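You operate a simulated robot arm through the tools that you are given. There is no shell and no other tool. Be economical: measure what you need, move in short steps, check, and stop when the job is done.

The job below is to be done with a simulated two-armed robot. You get a single attempt, and the scene is never put back.

Task
Swap the dry yellow sponge in the damp tray for the blue one, wetted, and wait for the green lamp.
Fine: wet it in the water dish, leave the dry one on the bench, shut the tray.

Only the result counts: the job must be done as asked and must still hold three seconds after the hand-in. Knocking over, shifting, dropping, spilling or breaking anything else fails it.

Robot
Two 7-joint arms with two-finger parallel grippers on one trunk, on a base that drives. Base frame: it is fixed to the floor where the robot stands at the start and does not move with it; the origin is under the middle of the robot, x ahead of it, y to its left, z up. Lengths are in mm, angles in degrees, forces in N, time in s.
The left shoulder is at the start at [50, 161, 1098], the right one opposite. With the tool pointing down near the work surface each hand reaches from about 200 to 680 mm from the robot's upright axis, wherever it stands, measured 20 degrees to its own side. Places, roughly: damp tray [900, 100, 800]; top of the finishing bench [400, 900, 900]; water dish [300, 1200, 900]; inside of the damp tray [900, 100, 800]; green lamp [700, 100, 1400]; red brake lever [300, 600, 900]; vent slider [800, 0, 1400]; curing box latch [700, 100, 1300]. Payload 3.43 kg a hand.
The TCP of each hand is the grasp point between the finger pads, 30 mm short of the fingertips. In the tool frame z runs along the fingers and y along their closing line. Largest opening 94 mm; finger width 28, thickness 10; the body of the gripper, 50 by 96 mm, starts 55 mm behind the TCP.
Orientation is told as [roll, pitch, yaw] about the base's x, y, z axes, in that order, counted from this pose: with the fingers straight down and closing along the base's y, the tool's x points along the base's -x, its y along +y and its z along -z.

Tools
- The arms move only by the tool servo_tool. It takes "left_series", "right_series" or both (then of equal length, played together; a hand with none holds still); each is text: rows parted by semicolons, each of 6 numbers parted by spaces: the shift along the tool's x, y, z in units of 20 mm (1.0 is 20 mm), then the turn, a rotation vector about the tool's x, y, z in units of 8 degrees (1.0 is 8 degrees). In form: tx ty tz rx ry rz; .... A call has 1 to 10 rows; each row shifts and turns the commanded pose from where the row before left it, along the tool's axes as they then stand. "left_hand" and "right_hand" are, for a hand that has rows, the opening in per cent of the stroke, from 0 (shut) to 100 (fully open), set as the call begins (left out, the last holds). A call with a number of a shift or a turn outside -1 to 1 is refused whole. A row lasts 0.2 s, in which the tool goes at most 50 mm and 8.6 degrees; a call with a longer step from one row to the next is refused whole, and so is a gripper value outside its range. Where a pose cannot be reached the arm comes as near as it can. A force on the tool above 60 N (or 10 N above the force at the start of the call, whichever is more), or a blocked arm, ends the call early, and 0.2 s more pass. Each finger travels about 45 mm/s and halts on what it meets, pressing with about 23 N; the grip force reading is that of the motor and also rises with nothing between the fingers. The clock runs only during rows and for 0.2 s after the last one: add rows that do not move to give the fingers time. The reply holds the time, the measured pose of the TCP, the force on the tool along the base axes, the opening and the grip force, in the units named above and with some noise.
- Cameras (640 x 400 px; columns grow to the right, rows downward): "scene" is now at [132.6, 23.2, 1252.1]; the picture's right is [0.24, -0.97, 0.00], its down [-0.34, -0.08, -0.94] and it looks along [0.91, 0.22, -0.35] (base axes); focal length 214 px, centre (320, 200). "left" rides on the left gripper at [76, -14, -102] in its tool frame; the picture's right is [0.18, 0.98, 0.00], its down [-0.75, 0.14, -0.64] and it looks along [-0.63, 0.12, 0.77] (tool axes); focal length 243 px, centre (320, 200). "right" rides on the right gripper at [76, 14, -102] in its tool frame; the picture's right is [-0.18, 0.98, 0.00], its down [-0.75, -0.14, -0.64] and it looks along [-0.63, -0.12, 0.77] (tool axes); focal length 243 px, centre (320, 200). There is no depth. A picture from a camera that has moved, and an enlarged one, comes with that camera's place and axes in the base frame and with its lens. The place of the scene camera against the robot may be out by one fixed shift of up to 12 mm in any direction.
- capture(camera): a new picture of that camera. It takes no simulated time.
- slide_trunk(by): slides the trunk up (or, below 0, down) by that many mm; the arms and the scene camera ride with it, the base frame stays. It gives what a move gives, with no picture.
- steer(legs): drives the robot by 1 to 6 legs, each [ahead, left, turn to the left] in mm, mm and degrees, along the robot's own axes; the way and the turn of a leg run together, so that a leg with both is an arc; at most 1500 mm and 180 degrees a leg. The arms and the cameras ride along, it lands a little off, and it stops where it bumps. It gives what a move gives.
- aim_head(pan, tilt): turns the head with the scene camera to pan (to the left, within 80 degrees either way) and tilt (down, from -29 to 69), counted from straight ahead of the robot. It gives what a move gives.
- zoom(camera, box): a new picture of the part [left, top, right, bottom] of that camera's present view, enlarged. It takes no simulated time.
- finish_job(): hands the job in; it is judged then, once.

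Go step by step. Nothing tells you exact positions but the pictures and the camera data: compare them with the known pose of the tool, close in by small moves and look again before you grip or let go. The budget is 120 turns and 92 pictures, counting those below and the enlarged ones. Unless the task says otherwise, let go and move clear before handing in, and close with one line.

The tools are called after ">>>" as a command line: name --argument value ..., lists and objects as JSON in quotes. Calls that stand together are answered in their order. servo_tool: Moves the arms, as the interface text tells. Its arguments: {"type":"object","properties":{"left_series":{"type":"string"},"left_hand":{"type":"number"},"right_series":{"type":"string"},"right_hand":{"type":"number"}},"required":[]} The other tools are called the same way: slide_trunk (by) slides the trunk up or down; steer (legs) drives the base; aim_head (pan, tilt) turns the head that bears the scene camera; capture (camera) takes a picture; zoom (camera, box) takes an enlarged picture of a part of a camera's view; finish_job () hands the job in.

At the start:

```text
t: 0.0
left_tool_pos: [398.8, 322.9, 1087.6]
left_tool_rot: [0.0, 0.0, 0.0]
left_wrist_force: [-1.2, 0.2, -0.2]
left_opening: 94.0
left_grip_force: 0.1
right_tool_pos: [397.3, -97.8, 1133.3]
right_tool_rot: [0.0, 0.0, -0.1]
right_wrist_force: [-0.3, -0.1, -0.1]
right_opening: 93.9
right_grip_force: 0.1
trunk travel left (down, up): [-125.0, 142.0]
robot x, y, heading: [2.1, -0.5, 0.1]
head pan, tilt: [13.7, 20.6]
```

scene: 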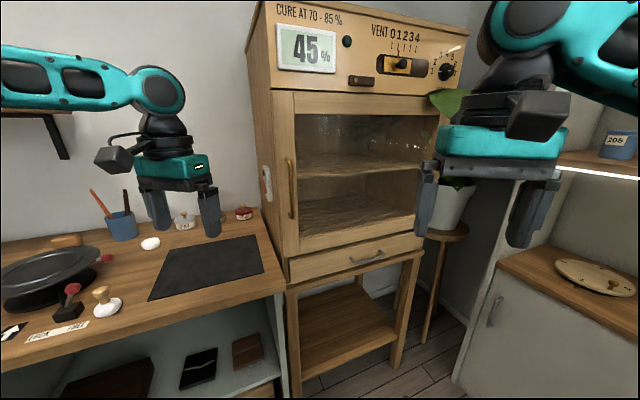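
right: 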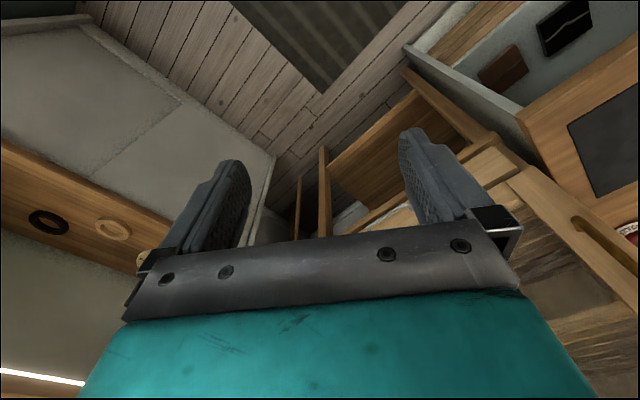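
left: 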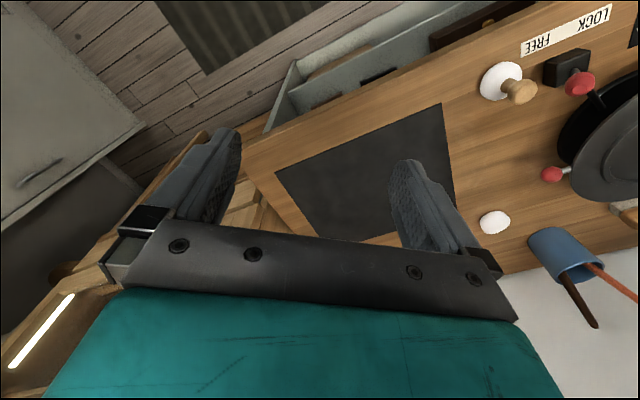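

The curing cabinet reads 45 % and has a drawer (the damp tray) under it, and the finishing bench is to the left. I'll look closer at the panel and pan left to find the sponges and the dish.

>>> zoom --camera "scene" --box '[240, 0, 480, 150]'

>>> aim_head --pan 70 --tilt 25

>>> capture --camera "scene"

```text
2.67 times, centred on (360, 75) of scene
camera zoom: at [132.6, 23.2, 1252.1], right [0.24, -0.97, 0.0], down [-0.34, -0.08, -0.94], along [0.91, 0.22, -0.35], focal length 572 px, centre (213, 533)
```

zoom: 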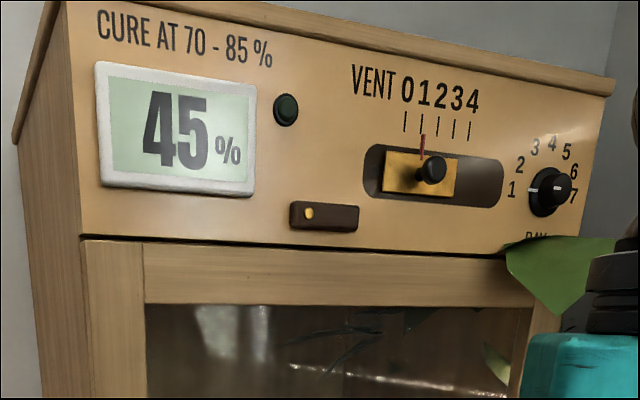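

```text
t: 1.3
left_tool_pos: [398.6, 323.4, 1088.2]
left_tool_rot: [0.0, 0.1, 0.1]
left_wrist_force: [0.5, 0.4, -0.3]
left_opening: 94.1
left_grip_force: 0.0
right_tool_pos: [398.7, -97.1, 1133.4]
right_tool_rot: [0.0, 0.0, 0.1]
right_wrist_force: [-0.7, 0.2, 0.7]
right_opening: 94.1
right_grip_force: 0.1
trunk travel left (down, up): [-125.0, 142.0]
robot x, y, heading: [-2.1, -0.2, 0.1]
head pan, tilt: [70.0, 25.0]
```

```text
87 pictures are left
camera scene: at [73.8, 87.7, 1244.9], right [0.94, -0.34, 0.0], down [-0.14, -0.4, -0.91], along [0.31, 0.85, -0.42], focal length 214 px, centre (320, 200)
```

scene: 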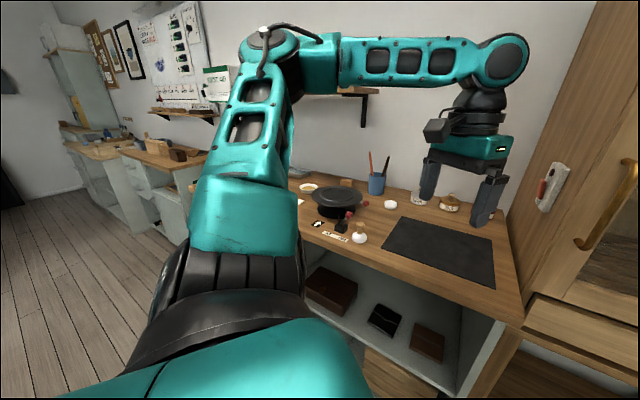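

The bench has a wheel, a cup, white objects and a dark mat, but my left arm hides part of it. I'll zoom in on the bench and the wall notes.

>>> zoom --camera "scene" --box '[280, 150, 520, 300]'

>>> zoom --camera "scene" --box '[60, 0, 260, 125]'

>>> zoom --camera "scene" --box '[500, 120, 640, 220]'

```text
2.67 times, centred on (400, 225) of scene
camera zoom: at [73.8, 87.7, 1244.9], right [0.94, -0.34, 0.0], down [-0.14, -0.4, -0.91], along [0.31, 0.85, -0.42], focal length 572 px, centre (107, 133)
```

zoom: 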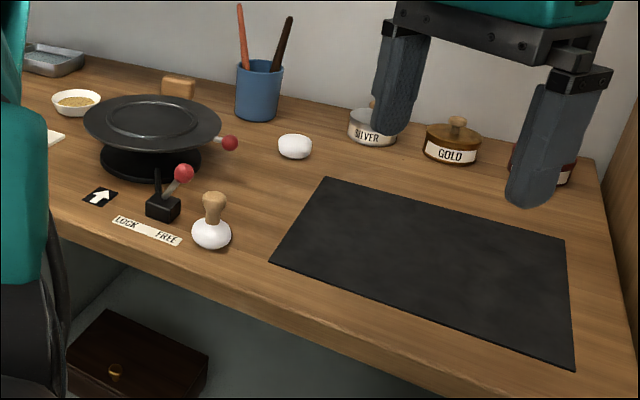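

```text
3.20 times, centred on (160, 62) of scene
camera zoom: at [73.8, 87.7, 1244.9], right [0.94, -0.34, 0.0], down [-0.14, -0.4, -0.91], along [0.31, 0.85, -0.42], focal length 686 px, centre (832, 640)
```

zoom: 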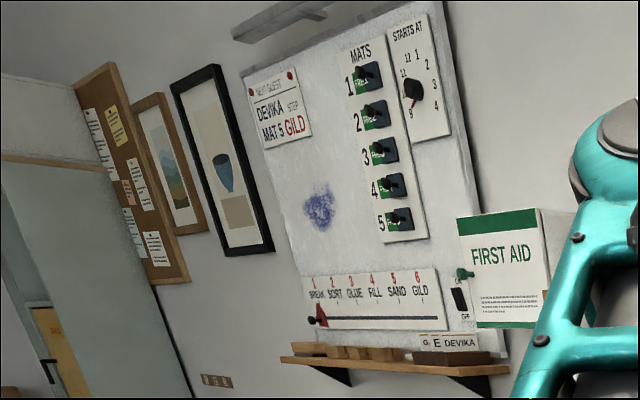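

```text
4.00 times, centred on (570, 170) of scene
camera zoom: at [73.8, 87.7, 1244.9], right [0.94, -0.34, 0.0], down [-0.14, -0.4, -0.91], along [0.31, 0.85, -0.42], focal length 858 px, centre (-680, 320)
```

zoom: 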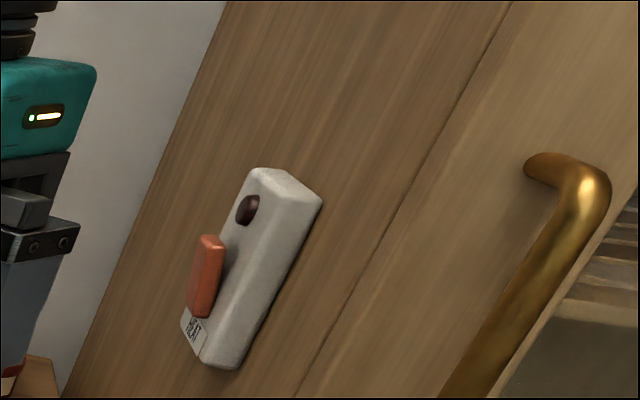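

The bench front runs diagonally, so I should face about 39° left to work on it. The water dish seems to be at its far left end, so I'll drive there and look.

>>> steer --legs '[[0, 0, 39], [0, 600, 0]]'

>>> aim_head --pan 10 --tilt 30

>>> capture --camera "scene"

```text
t: 6.5
left_tool_pos: [-258.5, 970.7, 1087.8]
left_tool_rot: [0.0, 0.0, 38.2]
left_wrist_force: [-0.2, 1.0, -0.5]
left_opening: 93.8
left_grip_force: 0.1
right_tool_pos: [1.3, 639.5, 1133.9]
right_tool_rot: [0.0, 0.1, 38.1]
right_wrist_force: [-0.2, 0.3, 1.4]
right_opening: 93.8
right_grip_force: 0.1
trunk travel left (down, up): [-125.0, 142.0]
robot x, y, heading: [-368.4, 470.0, 38.1]
head pan, tilt: [70.0, 25.0]
```

```text
t: 7.8
left_tool_pos: [-257.3, 970.3, 1087.5]
left_tool_rot: [-0.1, 0.0, 38.2]
left_wrist_force: [0.1, 0.5, 1.0]
left_opening: 94.1
left_grip_force: 0.1
right_tool_pos: [1.9, 639.6, 1133.9]
right_tool_rot: [0.0, 0.1, 38.1]
right_wrist_force: [0.3, -0.4, 0.2]
right_opening: 94.0
right_grip_force: 0.1
trunk travel left (down, up): [-125.0, 142.0]
robot x, y, heading: [-371.5, 468.1, 38.1]
head pan, tilt: [10.0, 30.0]
```

```text
83 pictures are left
camera scene: at [-277.4, 562.9, 1237.0], right [0.75, -0.67, 0.0], down [-0.33, -0.37, -0.87], along [0.58, 0.65, -0.5], focal length 214 px, centre (320, 200)
```

scene: 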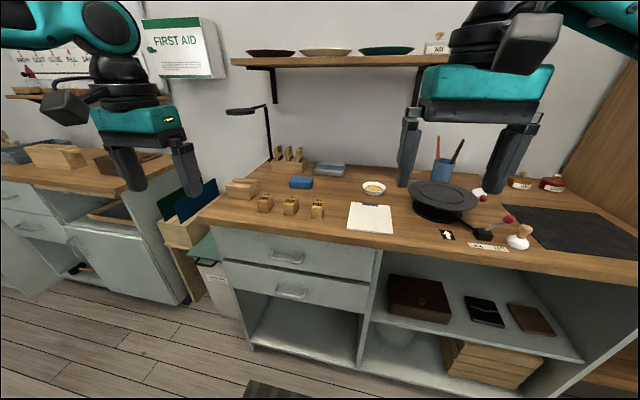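

I see the blue sponge on the bench with the water dish beside it. I'll zoom in on them.

>>> zoom --camera "scene" --box '[220, 135, 400, 247]'

```text
3.56 times, centred on (310, 191) of scene
camera zoom: at [-277.4, 562.9, 1237.0], right [0.75, -0.67, 0.0], down [-0.33, -0.37, -0.87], along [0.58, 0.65, -0.5], focal length 763 px, centre (356, 232)
```

zoom: 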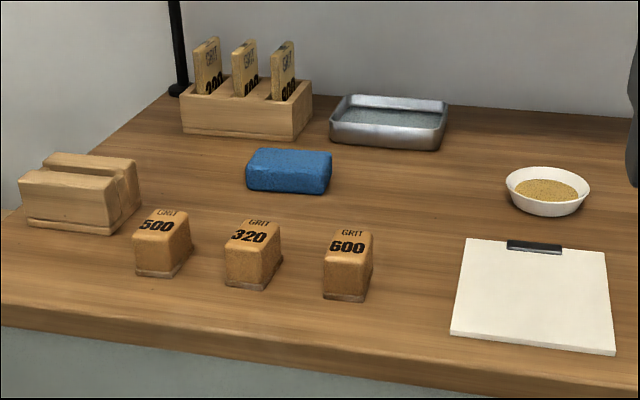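

Triangulating two views puts the bench top near z≈860, the dish near [371,1227] and the sponge near [183,1191]. I'll drive closer with the right arm in line with the dish.

>>> steer --legs '[[250, 270, 0]]'

>>> aim_head --pan -10 --tilt 45

>>> capture --camera "scene"

>>> capture --camera "right"

```text
t: 10.1
left_tool_pos: [-225.4, 1325.2, 1086.1]
left_tool_rot: [-0.1, 0.0, 37.8]
left_wrist_force: [-0.3, -0.5, -0.4]
left_opening: 94.1
left_grip_force: 0.1
right_tool_pos: [32.2, 992.9, 1133.6]
right_tool_rot: [0.0, 0.0, 37.7]
right_wrist_force: [0.7, 0.6, -0.1]
right_opening: 94.2
right_grip_force: 0.0
trunk travel left (down, up): [-125.0, 142.0]
robot x, y, heading: [-342.0, 827.5, 37.8]
head pan, tilt: [10.0, 30.0]
```

```text
t: 10.9
left_tool_pos: [-223.8, 1325.8, 1088.1]
left_tool_rot: [-0.1, 0.0, 37.7]
left_wrist_force: [1.1, 0.0, 0.4]
left_opening: 94.4
left_grip_force: 0.0
right_tool_pos: [33.2, 992.1, 1134.3]
right_tool_rot: [0.1, 0.0, 37.8]
right_wrist_force: [0.6, 0.7, -0.3]
right_opening: 94.0
right_grip_force: 0.0
trunk travel left (down, up): [-125.0, 142.0]
robot x, y, heading: [-338.8, 824.4, 37.7]
head pan, tilt: [-10.0, 45.0]
```

```text
81 pictures are left
camera scene: at [-235.7, 888.9, 1214.4], right [0.47, -0.88, 0.0], down [-0.63, -0.33, -0.71], along [0.63, 0.33, -0.71], focal length 214 px, centre (320, 200)
```

scene: 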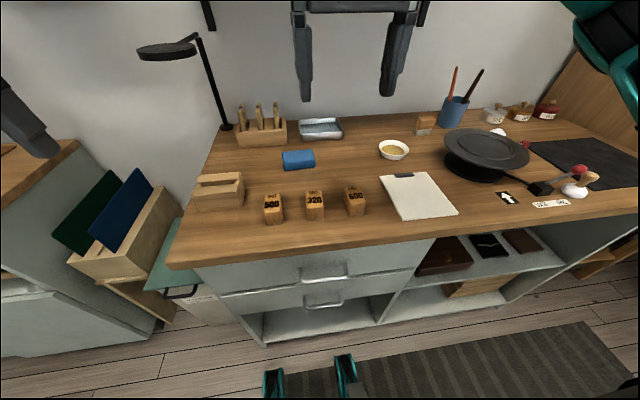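

```text
80 pictures are left
camera right: at [-35.1, 956.8, 1236.3], right [-0.46, 0.89, 0.0], down [0.68, 0.35, 0.64], along [0.57, 0.29, -0.77], focal length 243 px, centre (320, 200)
```

right: 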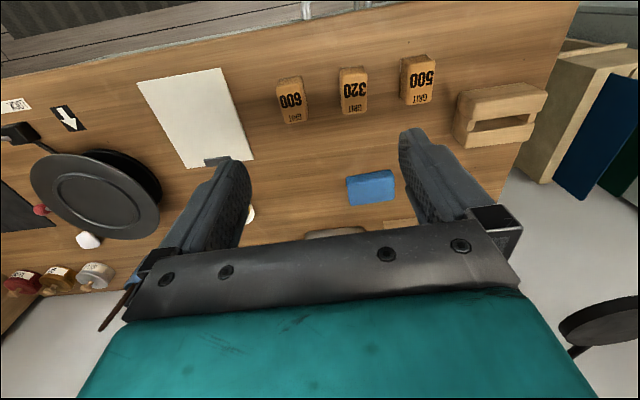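

The sponge is at about [158,1156,885] and the dish at about [340,1187,890], which is a long reach. I'll check how much room the base has in front of the bench.

>>> aim_head --pan 0 --tilt 69

>>> capture --camera "scene"

```text
t: 11.8
left_tool_pos: [-225.2, 1324.8, 1088.3]
left_tool_rot: [0.0, -0.1, 37.8]
left_wrist_force: [0.6, 0.6, -0.8]
left_opening: 94.0
left_grip_force: 0.1
right_tool_pos: [33.2, 993.2, 1134.4]
right_tool_rot: [0.0, 0.0, 37.7]
right_wrist_force: [0.2, -0.3, 0.0]
right_opening: 94.0
right_grip_force: 0.0
trunk travel left (down, up): [-125.0, 142.0]
robot x, y, heading: [-339.7, 824.3, 38.0]
head pan, tilt: [0.0, 68.8]
```

```text
79 pictures are left
camera scene: at [-263.4, 885.2, 1185.5], right [0.61, -0.79, 0.0], down [-0.74, -0.57, -0.36], along [0.29, 0.22, -0.93], focal length 214 px, centre (320, 200)
```

scene: 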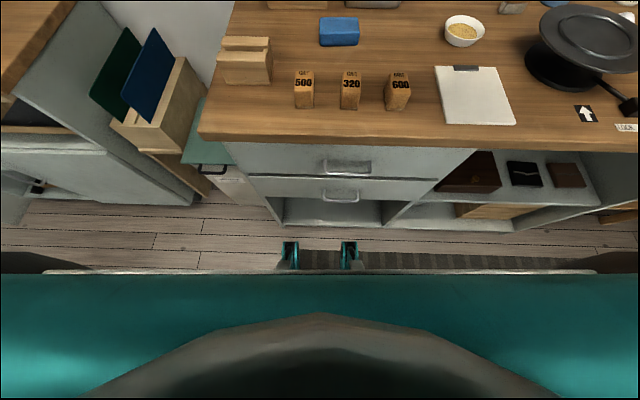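

The base has roughly 110 mm of room, which puts the dish in reach. I'll pull the left hand back from the lamp first, then advance and shift a little to the right.

>>> servo_tool --left_series "1 0 0 0 0 0;1 0 0 0 0 0;1 0 0 0 0 0;1 0 0 0 0 0;1 0 0 0 0 0"

>>> steer --legs '[[100, 0, 0]]'

>>> aim_head --pan -10 --tilt 40

>>> capture --camera "scene"

>>> capture --camera "right"

```text
t: 13.0
left_tool_pos: [-303.9, 1263.4, 1087.7]
left_tool_rot: [0.0, -0.1, 37.8]
left_wrist_force: [0.4, -0.4, -0.8]
left_opening: 93.8
left_grip_force: 0.0
right_tool_pos: [32.5, 990.9, 1133.3]
right_tool_rot: [-0.1, 0.0, 37.7]
right_wrist_force: [-1.1, 0.2, -0.3]
right_opening: 94.1
right_grip_force: 0.0
trunk travel left (down, up): [-125.0, 142.0]
robot x, y, heading: [-339.4, 825.0, 37.5]
head pan, tilt: [0.0, 68.8]
```

```text
t: 14.0
left_tool_pos: [-261.3, 1295.8, 1088.0]
left_tool_rot: [0.0, 0.1, 37.8]
left_wrist_force: [0.4, -0.2, -0.6]
left_opening: 94.2
left_grip_force: 0.0
right_tool_pos: [74.9, 1022.6, 1132.2]
right_tool_rot: [-0.1, 0.0, 37.7]
right_wrist_force: [-0.7, -0.7, -0.2]
right_opening: 93.9
right_grip_force: 0.0
trunk travel left (down, up): [-125.0, 142.0]
robot x, y, heading: [-296.6, 857.1, 37.7]
head pan, tilt: [0.0, 68.8]
stopped in leg 1: the robot was blocked; the commanded pose is now the measured one
```

```text
t: 15.0
left_tool_pos: [-260.9, 1295.9, 1087.7]
left_tool_rot: [-0.1, -0.1, 37.8]
left_wrist_force: [0.3, 0.5, 0.3]
left_opening: 94.3
left_grip_force: 0.0
right_tool_pos: [75.7, 1025.0, 1131.2]
right_tool_rot: [-0.1, 0.2, 37.4]
right_wrist_force: [0.8, -0.5, 0.7]
right_opening: 93.9
right_grip_force: 0.1
trunk travel left (down, up): [-125.0, 142.0]
robot x, y, heading: [-301.8, 856.6, 37.4]
head pan, tilt: [-10.0, 40.0]
```

```text
78 pictures are left
camera scene: at [-190.7, 923.2, 1221.6], right [0.47, -0.89, 0.0], down [-0.57, -0.3, -0.77], along [0.68, 0.36, -0.64], focal length 214 px, centre (320, 200)
```

scene: 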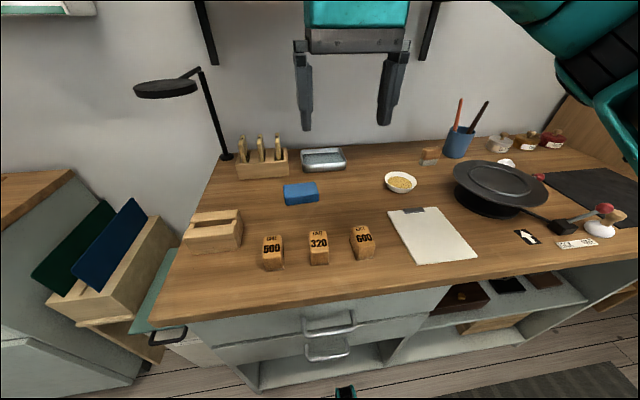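

```text
77 pictures are left
camera right: at [7.6, 989.9, 1235.1], right [-0.45, 0.89, 0.0], down [0.68, 0.35, 0.64], along [0.57, 0.29, -0.77], focal length 243 px, centre (320, 200)
```

right: 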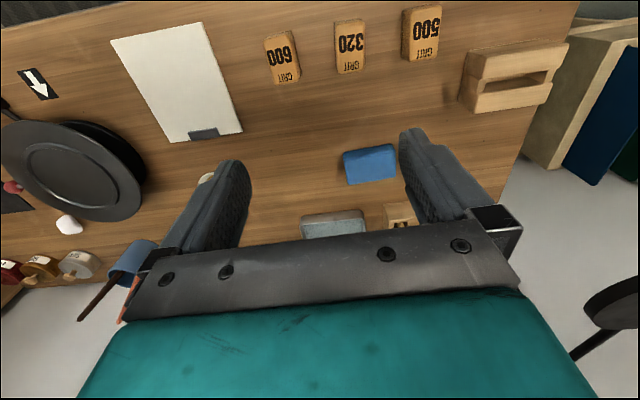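

The base stopped against the bench front, and the sponge is well within reach. Its long side runs along the bench, so I'll turn the right tool 90° to close across the short side.

>>> servo_tool --right_series "0 0 0 0 0 -1;0 0 0 0 0 -1;0 0 0 0 0 -1;0 0 0 0 0 -1;0 0 0 0 0 -1;0 0 0 0 0 -1;0 0 0 0 0 -1;0 0 0 0 0 -1;0 0 0 0 0 -1;0 0 0 0 0 -1"

>>> servo_tool --right_series "0 0 0 0 0 -1;0 0 0 0 0 -0.3"

>>> capture --camera "right"

```text
t: 17.2
left_tool_pos: [-261.7, 1296.1, 1085.9]
left_tool_rot: [0.1, 0.0, 37.8]
left_wrist_force: [-0.5, -0.2, 0.3]
left_opening: 93.8
left_grip_force: 0.0
right_tool_pos: [75.7, 1024.8, 1132.6]
right_tool_rot: [0.2, 0.1, 117.7]
right_wrist_force: [0.3, 0.0, 0.3]
right_opening: 94.2
right_grip_force: 0.1
trunk travel left (down, up): [-125.0, 142.0]
robot x, y, heading: [-295.1, 859.2, 37.7]
head pan, tilt: [-10.0, 40.0]
```

```text
t: 17.8
left_tool_pos: [-261.8, 1296.7, 1088.9]
left_tool_rot: [-0.1, -0.1, 37.8]
left_wrist_force: [-0.4, -0.4, 0.7]
left_opening: 94.1
left_grip_force: 0.1
right_tool_pos: [75.7, 1024.7, 1131.9]
right_tool_rot: [0.2, 0.1, 128.2]
right_wrist_force: [-0.2, 0.6, 0.0]
right_opening: 94.0
right_grip_force: 0.0
trunk travel left (down, up): [-125.0, 142.0]
robot x, y, heading: [-301.1, 860.3, 37.6]
head pan, tilt: [-10.0, 40.0]
```

```text
76 pictures are left
camera right: at [112.3, 956.6, 1234.8], right [-0.89, -0.46, 0.0], down [-0.35, 0.68, 0.64], along [-0.3, 0.57, -0.77], focal length 243 px, centre (320, 200)
```

right: 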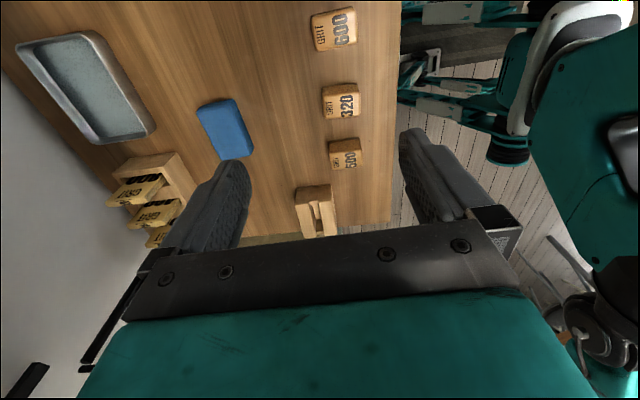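

The sponge is at about [162,1160] and the dish at about [345,1185]. I'll move above the sponge and descend part of the way.

>>> servo_tool --right_series "-0.265 -0.755 0.8 0 0 0;-0.265 -0.755 0.8 0 0 0;-0.265 -0.755 0.8 0 0 0;-0.265 -0.755 0.8 0 0 0;-0.265 -0.755 0.8 0 0 0;-0.265 -0.755 0.8 0 0 0;-0.265 -0.755 0.8 0 0 0;-0.265 -0.755 0.8 0 0 0;-0.265 -0.755 0.8 0 0 0;-0.265 -0.755 0.8 0 0 0" --right_hand 100

>>> capture --camera "right"

>>> zoom --camera "scene" --box '[220, 110, 380, 240]'

```text
t: 20.0
left_tool_pos: [-261.0, 1296.8, 1087.4]
left_tool_rot: [0.0, 0.1, 37.8]
left_wrist_force: [-0.7, 0.4, 0.2]
left_opening: 94.1
left_grip_force: 0.2
right_tool_pos: [161.3, 1161.8, 969.7]
right_tool_rot: [0.2, 0.0, 128.0]
right_wrist_force: [-0.3, -0.4, -0.1]
right_opening: 93.9
right_grip_force: 0.2
trunk travel left (down, up): [-125.0, 142.0]
robot x, y, heading: [-302.3, 857.0, 37.4]
head pan, tilt: [-10.0, 40.0]
```

```text
75 pictures are left
camera right: at [198.9, 1093.2, 1073.3], right [-0.89, -0.46, 0.0], down [-0.35, 0.68, 0.64], along [-0.3, 0.57, -0.77], focal length 243 px, centre (320, 200)
```

right: 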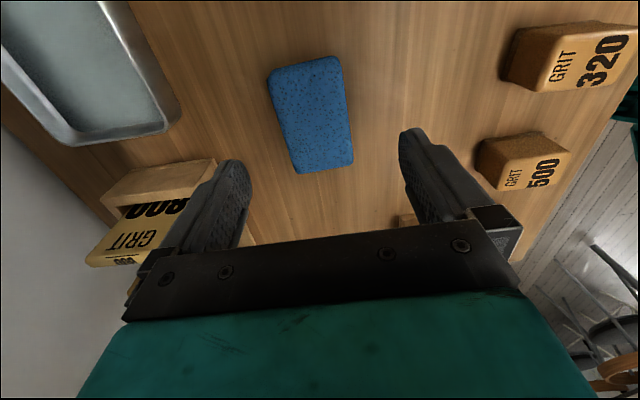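

```text
3.08 times, centred on (300, 175) of scene
camera zoom: at [-190.7, 923.3, 1221.6], right [0.46, -0.89, 0.0], down [-0.57, -0.3, -0.77], along [0.68, 0.36, -0.64], focal length 660 px, centre (382, 277)
```

zoom: 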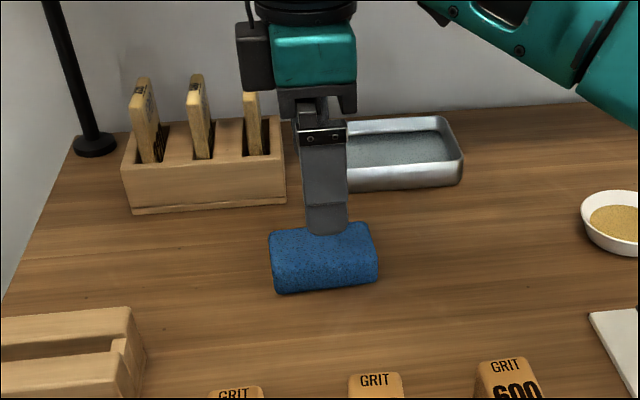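

The sponge centre is about 8 mm ahead of the TCP and measures about 80×47 mm. I'll shift slightly and lower to TCP z≈905 to judge the height.

>>> servo_tool --right_series "0.3 -0.25 0.8 0 0 0;0 0 0.8 0 0 0;0 0 0.8 0 0 0;0 0 0.8 0 0 0"

>>> capture --camera "right"

>>> zoom --camera "scene" --box '[220, 110, 380, 240]'

```text
t: 21.0
left_tool_pos: [-261.2, 1296.1, 1086.8]
left_tool_rot: [-0.1, 0.2, 37.8]
left_wrist_force: [0.3, 0.1, 0.6]
left_opening: 93.7
left_grip_force: 0.0
right_tool_pos: [169.5, 1156.6, 905.8]
right_tool_rot: [0.3, 0.0, 127.8]
right_wrist_force: [0.9, -0.6, 0.2]
right_opening: 94.2
right_grip_force: 0.1
trunk travel left (down, up): [-125.0, 142.0]
robot x, y, heading: [-298.4, 859.1, 37.7]
head pan, tilt: [-10.0, 40.0]
```

```text
73 pictures are left
camera right: at [206.0, 1088.9, 1008.8], right [-0.89, -0.46, 0.0], down [-0.35, 0.68, 0.64], along [-0.3, 0.57, -0.77], focal length 243 px, centre (320, 200)
```

right: 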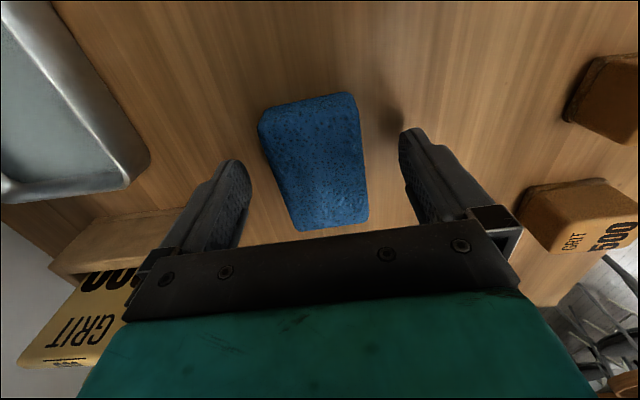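

```text
3.08 times, centred on (300, 175) of scene
camera zoom: at [-190.6, 923.2, 1221.6], right [0.46, -0.89, 0.0], down [-0.57, -0.3, -0.77], along [0.68, 0.36, -0.64], focal length 660 px, centre (382, 277)
```

zoom: 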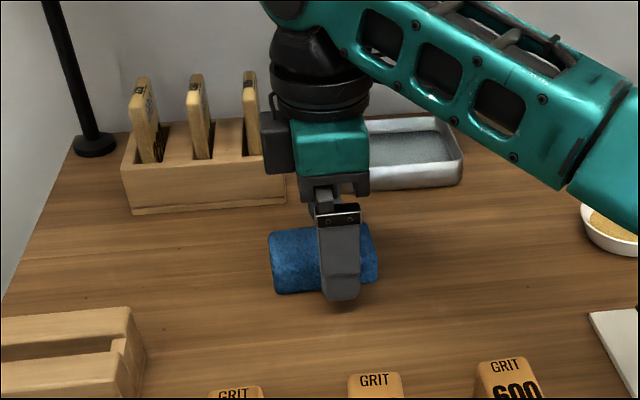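

The fingers straddle the sponge and the tips are close to the bench. I'll nudge toward its centre, lower 10 mm gently and watch the force.

>>> servo_tool --right_series "-0.25 0 0.1 0 0 0;0 0 0.2 0 0 0;0 0 0.2 0 0 0"

>>> zoom --camera "scene" --box '[260, 150, 340, 200]'

```text
t: 21.8
left_tool_pos: [-260.9, 1295.7, 1087.6]
left_tool_rot: [0.1, 0.1, 37.8]
left_wrist_force: [0.3, 0.7, 0.0]
left_opening: 94.3
left_grip_force: 0.1
right_tool_pos: [164.5, 1162.0, 895.8]
right_tool_rot: [0.2, 0.1, 127.9]
right_wrist_force: [-0.4, 0.2, 0.5]
right_opening: 94.0
right_grip_force: 0.0
trunk travel left (down, up): [-125.0, 142.0]
robot x, y, heading: [-298.2, 859.8, 37.5]
head pan, tilt: [-10.0, 40.0]
```

```text
8.00 times, centred on (300, 175) of scene
camera zoom: at [-190.7, 923.1, 1221.6], right [0.46, -0.89, 0.0], down [-0.57, -0.3, -0.77], along [0.68, 0.36, -0.64], focal length 1716 px, centre (480, 400)
```

zoom: 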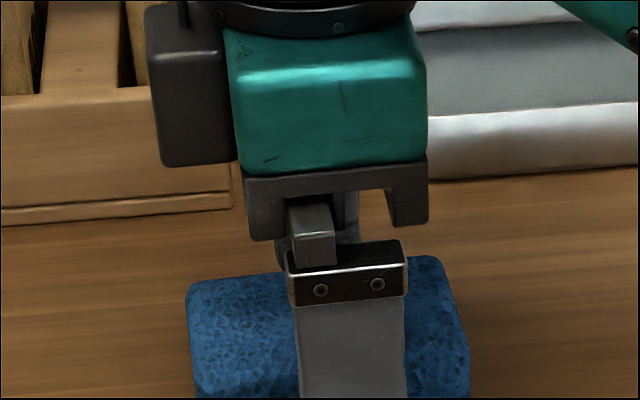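

>>> zoom --camera "scene" --box '[260, 180, 340, 230]'

```text
8.00 times, centred on (300, 205) of scene
camera zoom: at [-190.7, 923.1, 1221.6], right [0.46, -0.89, 0.0], down [-0.57, -0.3, -0.77], along [0.68, 0.36, -0.64], focal length 1716 px, centre (480, 160)
```

zoom: 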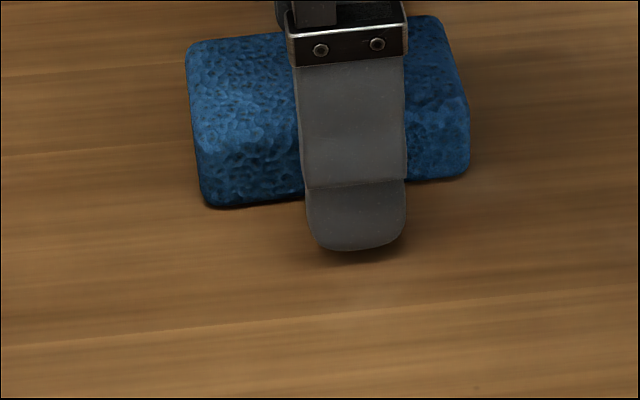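

The tips are only a few mm above the bench, either side of the sponge. I'll close the hand on it.

>>> servo_tool --right_series "0 0 0 0 0 0;0 0 0 0 0 0;0 0 0 0 0 0;0 0 0 0 0 0;0 0 0 0 0 0;0 0 0 0 0 0" --right_hand 0

>>> servo_tool --right_series "0 0 -1 0 0 0;0 0 -1 0 0 0;0 0 -1 0 0 0;0 0 -1 0 0 0"

>>> capture --camera "scene"

>>> capture --camera "right"

```text
t: 23.2
left_tool_pos: [-261.0, 1297.2, 1087.9]
left_tool_rot: [0.0, 0.1, 37.8]
left_wrist_force: [0.7, 0.4, -0.8]
left_opening: 93.9
left_grip_force: 0.1
right_tool_pos: [165.1, 1161.6, 896.0]
right_tool_rot: [0.2, 0.0, 127.9]
right_wrist_force: [-0.5, 0.6, -0.4]
right_opening: 54.1
right_grip_force: 23.0
trunk travel left (down, up): [-125.0, 142.0]
robot x, y, heading: [-297.5, 859.1, 37.8]
head pan, tilt: [-10.0, 40.0]
```

```text
t: 24.2
left_tool_pos: [-261.0, 1296.7, 1088.5]
left_tool_rot: [0.0, 0.0, 37.8]
left_wrist_force: [-0.4, -0.6, 0.3]
left_opening: 94.1
left_grip_force: 0.0
right_tool_pos: [164.2, 1160.5, 978.2]
right_tool_rot: [0.2, 0.1, 128.0]
right_wrist_force: [-0.3, -0.9, 0.5]
right_opening: 53.7
right_grip_force: 23.0
trunk travel left (down, up): [-125.0, 142.0]
robot x, y, heading: [-299.6, 858.1, 37.8]
head pan, tilt: [-10.0, 40.0]
```

```text
69 pictures are left
camera scene: at [-190.8, 923.0, 1221.6], right [0.46, -0.89, 0.0], down [-0.57, -0.3, -0.77], along [0.68, 0.36, -0.64], focal length 214 px, centre (320, 200)
```

scene: 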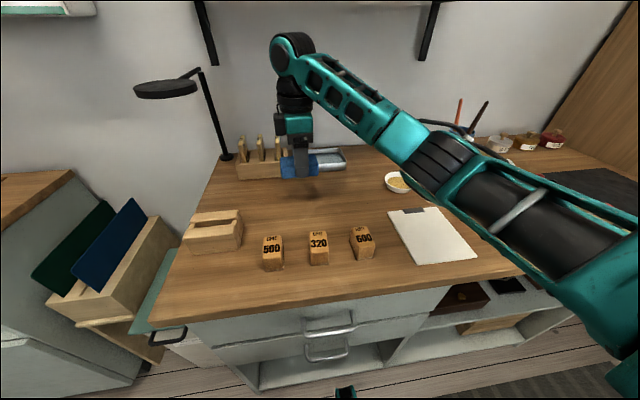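

```text
68 pictures are left
camera right: at [201.6, 1091.9, 1080.9], right [-0.89, -0.46, 0.0], down [-0.35, 0.68, 0.64], along [-0.3, 0.57, -0.77], focal length 243 px, centre (320, 200)
```

right: 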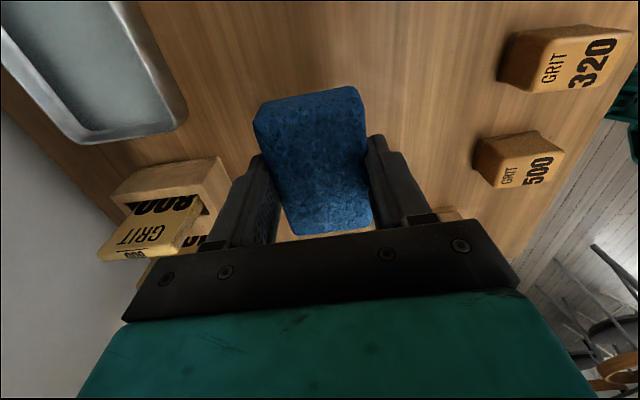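

The blue sponge is held firmly, 54 mm across. Next I'll go right and then forward to above the dish centre at about [340,1188], staying high.

>>> servo_tool --right_series "0.9 0 0 0 0 0;0.9 0 0 0 0 0;0.9 0 0 0 0 0;0.9 0 0 0 0 0;0.8 0 0 0 0 0;0 -0.8 0 0 0 0;0 -0.8 0 0 0 0;0 -0.8 0 0 0 0;0 -0.8 0 0 0 0;0 -0.8 0 0 0 0"

>>> servo_tool --right_series "0 -0.8 0 0 0 0;0 -0.8 0 0 0 0;0 -0.8 0 0 0 0;0 -0.8 0 0 0 0"

>>> capture --camera "scene"

>>> capture --camera "right"

```text
t: 26.4
left_tool_pos: [-261.6, 1296.4, 1086.7]
left_tool_rot: [0.0, 0.0, 37.8]
left_wrist_force: [-0.2, 0.1, 1.2]
left_opening: 93.8
left_grip_force: 0.1
right_tool_pos: [282.5, 1141.0, 977.9]
right_tool_rot: [0.2, 0.1, 128.1]
right_wrist_force: [0.2, -0.4, -0.1]
right_opening: 53.7
right_grip_force: 23.0
trunk travel left (down, up): [-125.0, 142.0]
robot x, y, heading: [-298.6, 859.1, 37.9]
head pan, tilt: [-10.0, 40.0]
```

```text
t: 27.4
left_tool_pos: [-261.2, 1295.5, 1086.8]
left_tool_rot: [0.0, 0.1, 37.8]
left_wrist_force: [0.1, 0.4, -0.5]
left_opening: 94.1
left_grip_force: 0.0
right_tool_pos: [287.1, 1141.1, 977.9]
right_tool_rot: [0.3, 0.1, 128.1]
right_wrist_force: [-0.3, 0.5, 0.6]
right_opening: 53.8
right_grip_force: 23.0
right hand out of reach, approached as far as the arm can: row 1, 2, 3, 4
trunk travel left (down, up): [-125.0, 142.0]
robot x, y, heading: [-296.1, 856.0, 37.7]
head pan, tilt: [-10.0, 40.0]
```

```text
67 pictures are left
camera scene: at [-190.7, 923.2, 1221.6], right [0.46, -0.89, 0.0], down [-0.57, -0.3, -0.77], along [0.68, 0.36, -0.64], focal length 214 px, centre (320, 200)
```

scene: 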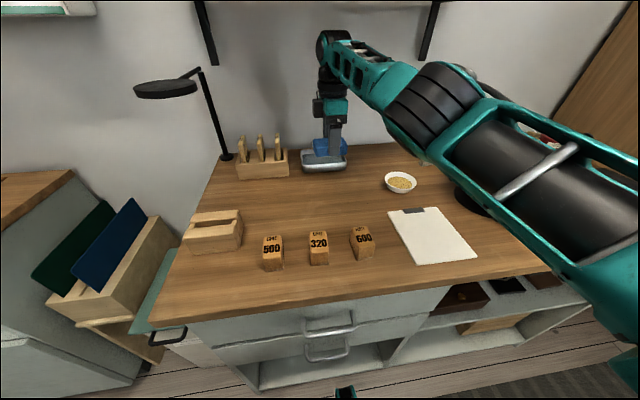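

```text
66 pictures are left
camera right: at [323.7, 1072.6, 1080.9], right [-0.89, -0.46, 0.0], down [-0.35, 0.68, 0.64], along [-0.3, 0.57, -0.77], focal length 243 px, centre (320, 200)
```

right: 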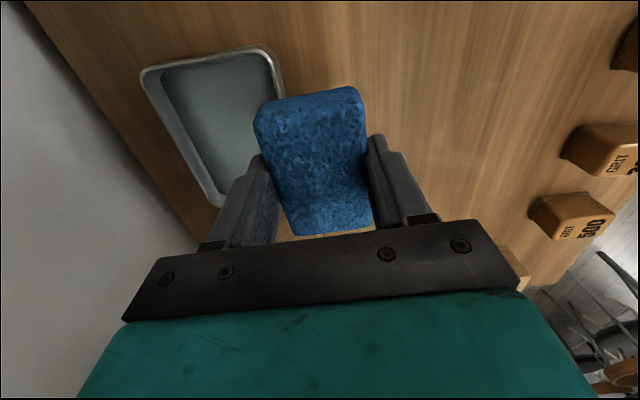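

The right arm is at its limit about 70 mm short of the dish. I'll retract, turn the base left so the right shoulder comes closer, and try again.

>>> servo_tool --right_series "0 1 -0.4 0 0 0;0 1 -0.4 0 0 0;0 1 -0.4 0 0 0;0 1 -0.4 0 0 0;0 1 -0.4 0 0 0;0 1 -0.4 0 0 0;0 1 -0.4 0 0 0;0 1 -0.4 0 0 0;0 1 -0.4 0 0 0;0 1 -0.4 0 0 0"

>>> steer --legs '[[-60, 0, 0], [0, 0, 45]]'

>>> aim_head --pan -45 --tilt 55

>>> capture --camera "scene"

```text
t: 29.6
left_tool_pos: [-260.5, 1295.8, 1088.7]
left_tool_rot: [0.0, 0.0, 37.7]
left_wrist_force: [-0.4, 0.0, -0.5]
left_opening: 94.1
left_grip_force: 0.0
right_tool_pos: [128.4, 1016.5, 1058.5]
right_tool_rot: [0.2, 0.1, 128.0]
right_wrist_force: [0.2, -0.2, 0.3]
right_opening: 54.0
right_grip_force: 22.9
trunk travel left (down, up): [-125.0, 142.0]
robot x, y, heading: [-305.9, 859.2, 37.9]
head pan, tilt: [-10.0, 40.0]
```

```text
t: 32.6
left_tool_pos: [-627.1, 1161.8, 1088.3]
left_tool_rot: [0.1, 0.0, 82.3]
left_wrist_force: [0.3, 0.5, -0.2]
left_opening: 93.9
left_grip_force: 0.0
right_tool_pos: [-152.0, 1236.5, 1059.4]
right_tool_rot: [0.2, 0.2, 172.4]
right_wrist_force: [-0.9, -0.3, 0.1]
right_opening: 54.0
right_grip_force: 22.7
trunk travel left (down, up): [-125.0, 142.0]
robot x, y, heading: [-347.2, 816.7, 82.2]
head pan, tilt: [-10.0, 40.0]
```

```text
t: 33.6
left_tool_pos: [-625.7, 1161.5, 1086.7]
left_tool_rot: [0.1, 0.1, 82.3]
left_wrist_force: [0.1, -0.6, 1.3]
left_opening: 94.0
left_grip_force: 0.1
right_tool_pos: [-153.2, 1237.1, 1057.6]
right_tool_rot: [0.2, 0.1, 172.5]
right_wrist_force: [-0.5, -0.2, -0.9]
right_opening: 53.9
right_grip_force: 23.0
trunk travel left (down, up): [-125.0, 142.0]
robot x, y, heading: [-344.8, 822.6, 82.4]
head pan, tilt: [-45.0, 55.0]
```

```text
65 pictures are left
camera scene: at [-281.6, 906.3, 1201.0], right [0.61, -0.8, 0.0], down [-0.65, -0.5, -0.57], along [0.46, 0.35, -0.82], focal length 214 px, centre (320, 200)
```

scene: 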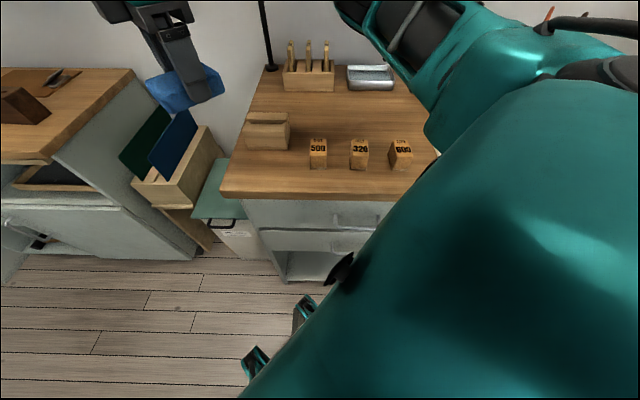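

After the turn there is space to slide toward the bench. I'll strafe right about 120 mm.

>>> steer --legs '[[0, -120, 0]]'

>>> capture --camera "scene"

```text
t: 34.8
left_tool_pos: [-528.8, 1128.0, 1088.3]
left_tool_rot: [0.1, 0.0, 82.4]
left_wrist_force: [0.8, 0.9, 0.4]
left_opening: 94.2
left_grip_force: 0.2
right_tool_pos: [-56.3, 1204.1, 1058.1]
right_tool_rot: [0.1, 0.1, 172.5]
right_wrist_force: [0.0, 0.1, 0.5]
right_opening: 53.9
right_grip_force: 23.1
trunk travel left (down, up): [-125.0, 142.0]
robot x, y, heading: [-250.4, 790.5, 82.3]
head pan, tilt: [-45.0, 55.0]
```

```text
64 pictures are left
camera scene: at [-184.2, 873.2, 1200.9], right [0.61, -0.8, 0.0], down [-0.65, -0.5, -0.57], along [0.46, 0.35, -0.82], focal length 214 px, centre (320, 200)
```

scene: 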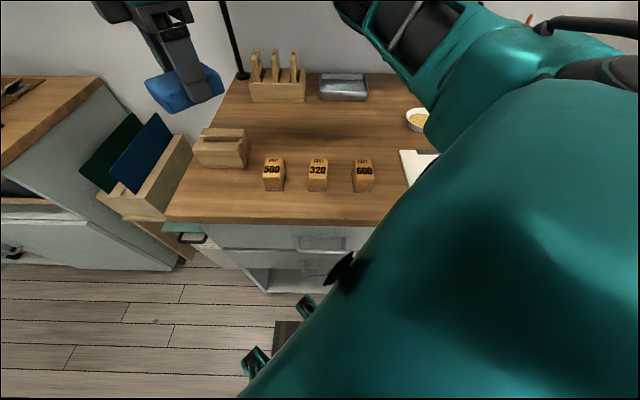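

The shoulder is now about 563 mm from the dish, which is in reach. I'll realign the yaw to the dish and move around the front of the grit rack.

>>> servo_tool --right_series "0 0 0 0 0 0.93;0 0 0 0 0 0.93;0 0 0 0 0 0.93;0 0 0 0 0 0.93;0 0 0 0 0 0.93;0 0 0 0 0 0.92;0.92 -0.37 0 0 0 0;0.92 -0.37 0 0 0 0;0.92 -0.37 0 0 0 0;0.92 -0.37 0 0 0 0"

>>> servo_tool --right_series "0.92 -0.37 0 0 0 0;0.92 -0.37 0 0 0 0;0.92 -0.37 0 0 0 0;0.92 -0.37 0 0 0 0;0.92 -0.37 0 0 0 0;0.92 -0.37 0 0 0 0;0.92 -0.37 0 0 0 0;0.92 -0.37 0 0 0 0"

>>> capture --camera "right"

```text
t: 37.0
left_tool_pos: [-529.9, 1127.6, 1087.0]
left_tool_rot: [0.0, -0.1, 82.5]
left_wrist_force: [-0.6, 0.6, -0.3]
left_opening: 94.0
left_grip_force: 0.1
right_tool_pos: [11.3, 1161.5, 1056.8]
right_tool_rot: [0.1, 0.2, 128.1]
right_wrist_force: [-0.3, -0.1, -1.2]
right_opening: 53.8
right_grip_force: 23.0
trunk travel left (down, up): [-125.0, 142.0]
robot x, y, heading: [-252.0, 788.0, 82.3]
head pan, tilt: [-45.0, 55.0]
```

```text
t: 38.8
left_tool_pos: [-530.4, 1127.5, 1087.2]
left_tool_rot: [0.0, 0.1, 82.4]
left_wrist_force: [-0.3, 0.3, 0.3]
left_opening: 93.9
left_grip_force: 0.0
right_tool_pos: [150.5, 1086.5, 1059.2]
right_tool_rot: [0.1, 0.1, 128.0]
right_wrist_force: [0.1, -0.4, -0.1]
right_opening: 53.9
right_grip_force: 22.8
trunk travel left (down, up): [-125.0, 142.0]
robot x, y, heading: [-249.4, 787.0, 82.2]
head pan, tilt: [-45.0, 55.0]
```

```text
63 pictures are left
camera right: at [188.0, 1017.6, 1162.0], right [-0.89, -0.46, 0.0], down [-0.35, 0.68, 0.64], along [-0.3, 0.57, -0.77], focal length 243 px, centre (320, 200)
```

right: 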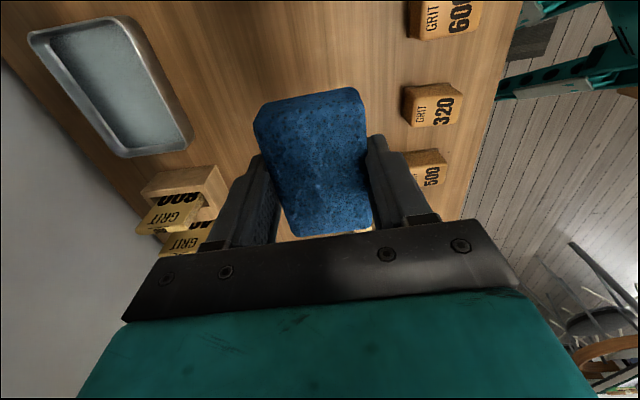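

The dish centre is confirmed at [340,1190] and its axes line up with the tool. I'll move over it while staying high.

>>> servo_tool --right_series "0.6 -0.9 0 0 0 0;0.6 -1 0 0 0 0;0.55 -1 0 0 0 0;0 -1 0 0 0 0;0 -1 0 0 0 0;0 -1 0 0 0 0;0 -1 0 0 0 0;0 -1 0 0 0 0;0 -1 0 0 0 0;0 -1 0 0 0 0"

>>> servo_tool --right_series "0 -0.75 0.5 0 0 0;0 0 1 0 0 0;0 0 1 0 0 0;0 0 1 0 0 0"

>>> capture --camera "right"

>>> capture --camera "scene"

```text
t: 40.4
left_tool_pos: [-529.4, 1113.7, 1093.2]
left_tool_rot: [0.0, -0.8, 81.7]
left_wrist_force: [0.1, -0.2, 0.0]
left_opening: 94.0
left_grip_force: 0.1
right_tool_pos: [235.2, 1097.6, 1057.1]
right_tool_rot: [-3.3, 3.5, 136.2]
right_wrist_force: [0.2, -0.4, -0.8]
right_opening: 53.6
right_grip_force: 22.6
trunk travel left (down, up): [-125.0, 142.0]
robot x, y, heading: [-251.5, 781.4, 82.0]
head pan, tilt: [-45.0, 55.0]
stopped in row 7 (right hand): the arm was blocked; the commanded pose is now the measured one
```

```text
t: 41.4
left_tool_pos: [-529.5, 1126.9, 1087.0]
left_tool_rot: [0.0, 0.0, 82.0]
left_wrist_force: [-0.7, 0.3, 0.6]
left_opening: 93.9
left_grip_force: 0.0
right_tool_pos: [251.8, 1126.1, 978.4]
right_tool_rot: [-2.4, 3.8, 136.6]
right_wrist_force: [0.3, -0.6, -0.3]
right_opening: 53.7
right_grip_force: 22.6
trunk travel left (down, up): [-125.0, 142.0]
robot x, y, heading: [-249.1, 787.1, 81.9]
head pan, tilt: [-45.0, 55.0]
```

```text
62 pictures are left
camera right: at [290.1, 1065.8, 1085.3], right [-0.81, -0.59, -0.05], down [-0.5, 0.63, 0.6], along [-0.32, 0.51, -0.8], focal length 243 px, centre (320, 200)
```

right: 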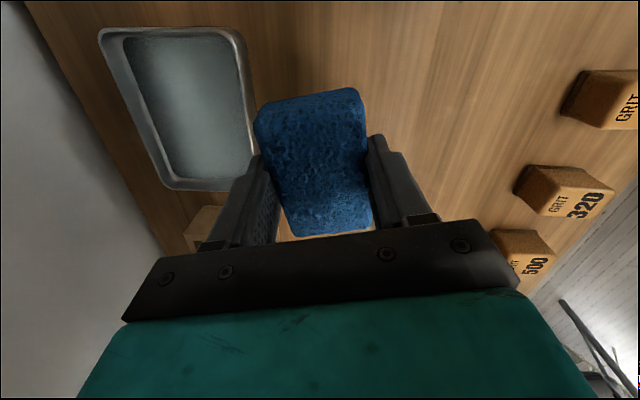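

```text
61 pictures are left
camera scene: at [-184.9, 870.3, 1201.2], right [0.6, -0.8, 0.0], down [-0.65, -0.49, -0.57], along [0.46, 0.35, -0.82], focal length 214 px, centre (320, 200)
```

scene: 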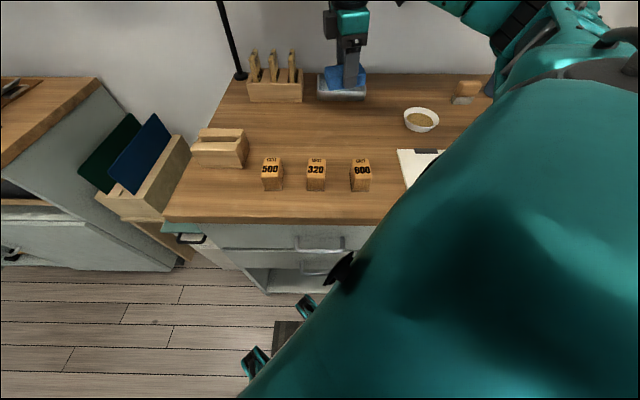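

The arm was blocked at the higher height, so I'll look up to see what it met, probably the wall shelf or the wall.

>>> aim_head --pan -45 --tilt 10

>>> capture --camera "scene"

```text
t: 42.5
left_tool_pos: [-530.1, 1128.4, 1086.7]
left_tool_rot: [0.0, 0.1, 82.0]
left_wrist_force: [0.7, -1.5, -0.1]
left_opening: 93.8
left_grip_force: 0.1
right_tool_pos: [251.2, 1127.2, 977.6]
right_tool_rot: [-2.4, 3.8, 136.5]
right_wrist_force: [-0.9, 0.2, 0.1]
right_opening: 53.8
right_grip_force: 22.7
trunk travel left (down, up): [-125.0, 142.0]
robot x, y, heading: [-249.4, 787.3, 81.6]
head pan, tilt: [-45.0, 10.0]
```

```text
60 pictures are left
camera scene: at [-168.5, 883.1, 1269.2], right [0.6, -0.8, 0.0], down [-0.14, -0.1, -0.98], along [0.79, 0.59, -0.17], focal length 214 px, centre (320, 200)
```

scene: 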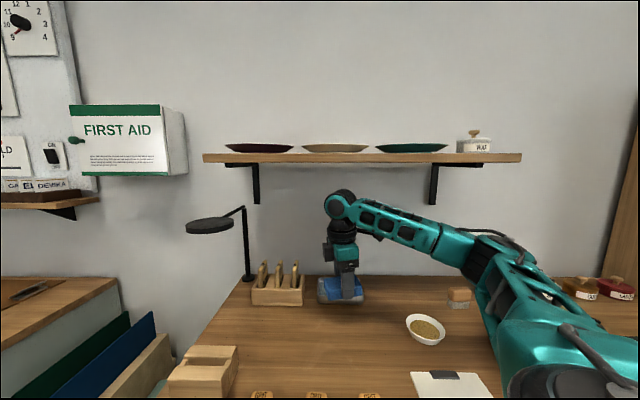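

The wrist had touched the shelf underside, the plates are still in place, and the arm is lower now. I'll restore the tool orientation and slide over the dish at this height.

>>> servo_tool --right_series "0 0 0 -0.3 -0.475 0;0 0 0 0 0 0.53;0 0 0 0 0 0.53;0.25 -0.6 0 0 0 0;0 -0.8 0 0 0 0;0 -0.8 0 0 0 0;0 -0.8 0 0 0 0;0 -0.8 0 0 0 0;0 -0.8 0 0 0 0;0 -0.83 0 0 0 0"

>>> capture --camera "right"

>>> capture --camera "scene"

```text
t: 44.7
left_tool_pos: [-527.9, 1128.3, 1087.6]
left_tool_rot: [0.0, 0.1, 82.0]
left_wrist_force: [-1.3, 0.1, -0.1]
left_opening: 94.1
left_grip_force: 0.0
right_tool_pos: [342.3, 1191.5, 979.3]
right_tool_rot: [0.1, 0.1, 128.1]
right_wrist_force: [-1.0, 0.4, 0.8]
right_opening: 53.8
right_grip_force: 23.1
trunk travel left (down, up): [-125.0, 142.0]
robot x, y, heading: [-245.7, 786.7, 81.9]
head pan, tilt: [-45.0, 10.0]
```

```text
59 pictures are left
camera right: at [378.0, 1123.6, 1082.3], right [-0.89, -0.46, 0.0], down [-0.35, 0.68, 0.64], along [-0.3, 0.57, -0.77], focal length 243 px, centre (320, 200)
```

right: 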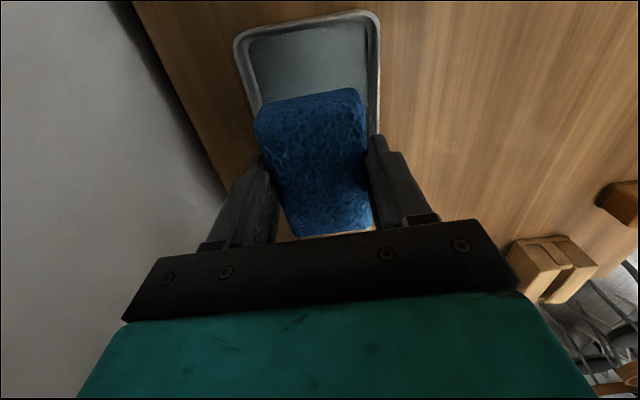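

```text
58 pictures are left
camera scene: at [-168.5, 883.2, 1269.3], right [0.6, -0.8, 0.0], down [-0.14, -0.1, -0.98], along [0.79, 0.59, -0.17], focal length 214 px, centre (320, 200)
```

scene: 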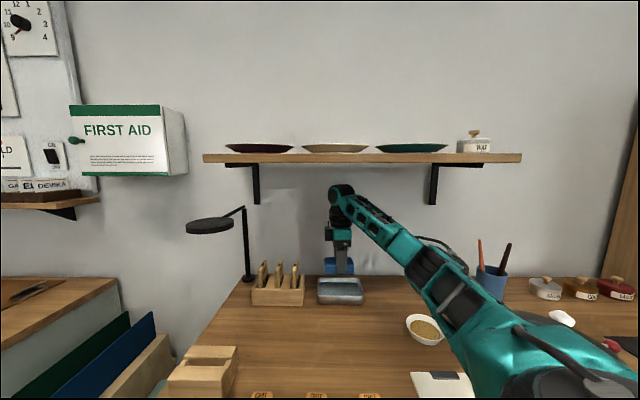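

The sponge is centred over the dish. I'll lower it into the water slowly and hold it there.

>>> servo_tool --right_series "0 0 0.7 0 0 0;0 0 0.7 0 0 0;0 0 0.7 0 0 0;0 0 0.5 0 0 0;0 0 0.5 0 0 0;0 0 0.4 0 0 0"

>>> capture --camera "right"

>>> zoom --camera "scene" --box '[290, 240, 400, 310]'

```text
t: 46.1
left_tool_pos: [-528.8, 1128.0, 1086.7]
left_tool_rot: [0.1, 0.0, 82.0]
left_wrist_force: [-0.6, 0.2, 0.5]
left_opening: 94.3
left_grip_force: 0.0
right_tool_pos: [341.1, 1191.1, 910.1]
right_tool_rot: [0.0, 0.0, 128.1]
right_wrist_force: [0.0, 0.5, 0.6]
right_opening: 53.9
right_grip_force: 22.8
trunk travel left (down, up): [-125.0, 142.0]
robot x, y, heading: [-253.7, 784.4, 81.7]
head pan, tilt: [-45.0, 10.0]
```

```text
57 pictures are left
camera right: at [376.7, 1122.8, 1013.1], right [-0.89, -0.46, 0.0], down [-0.35, 0.68, 0.64], along [-0.3, 0.57, -0.77], focal length 243 px, centre (320, 200)
```

right: 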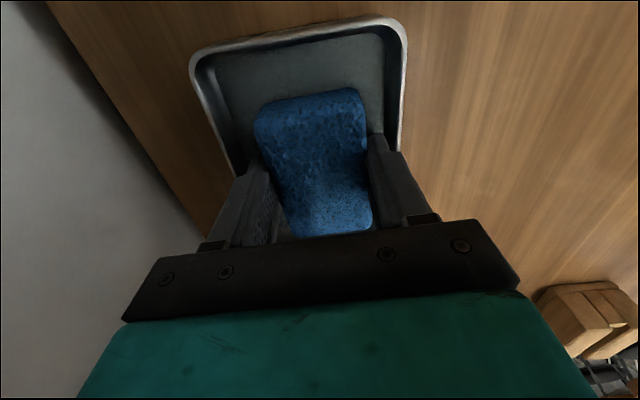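

```text
5.71 times, centred on (345, 275) of scene
camera zoom: at [-168.5, 883.1, 1269.3], right [0.6, -0.8, 0.0], down [-0.14, -0.1, -0.98], along [0.79, 0.59, -0.17], focal length 1226 px, centre (177, -229)
```

zoom: 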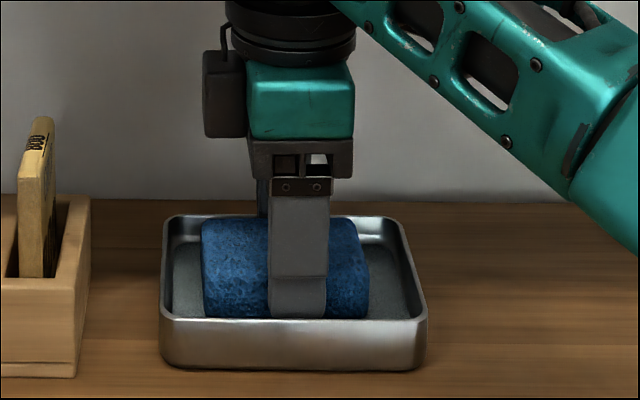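

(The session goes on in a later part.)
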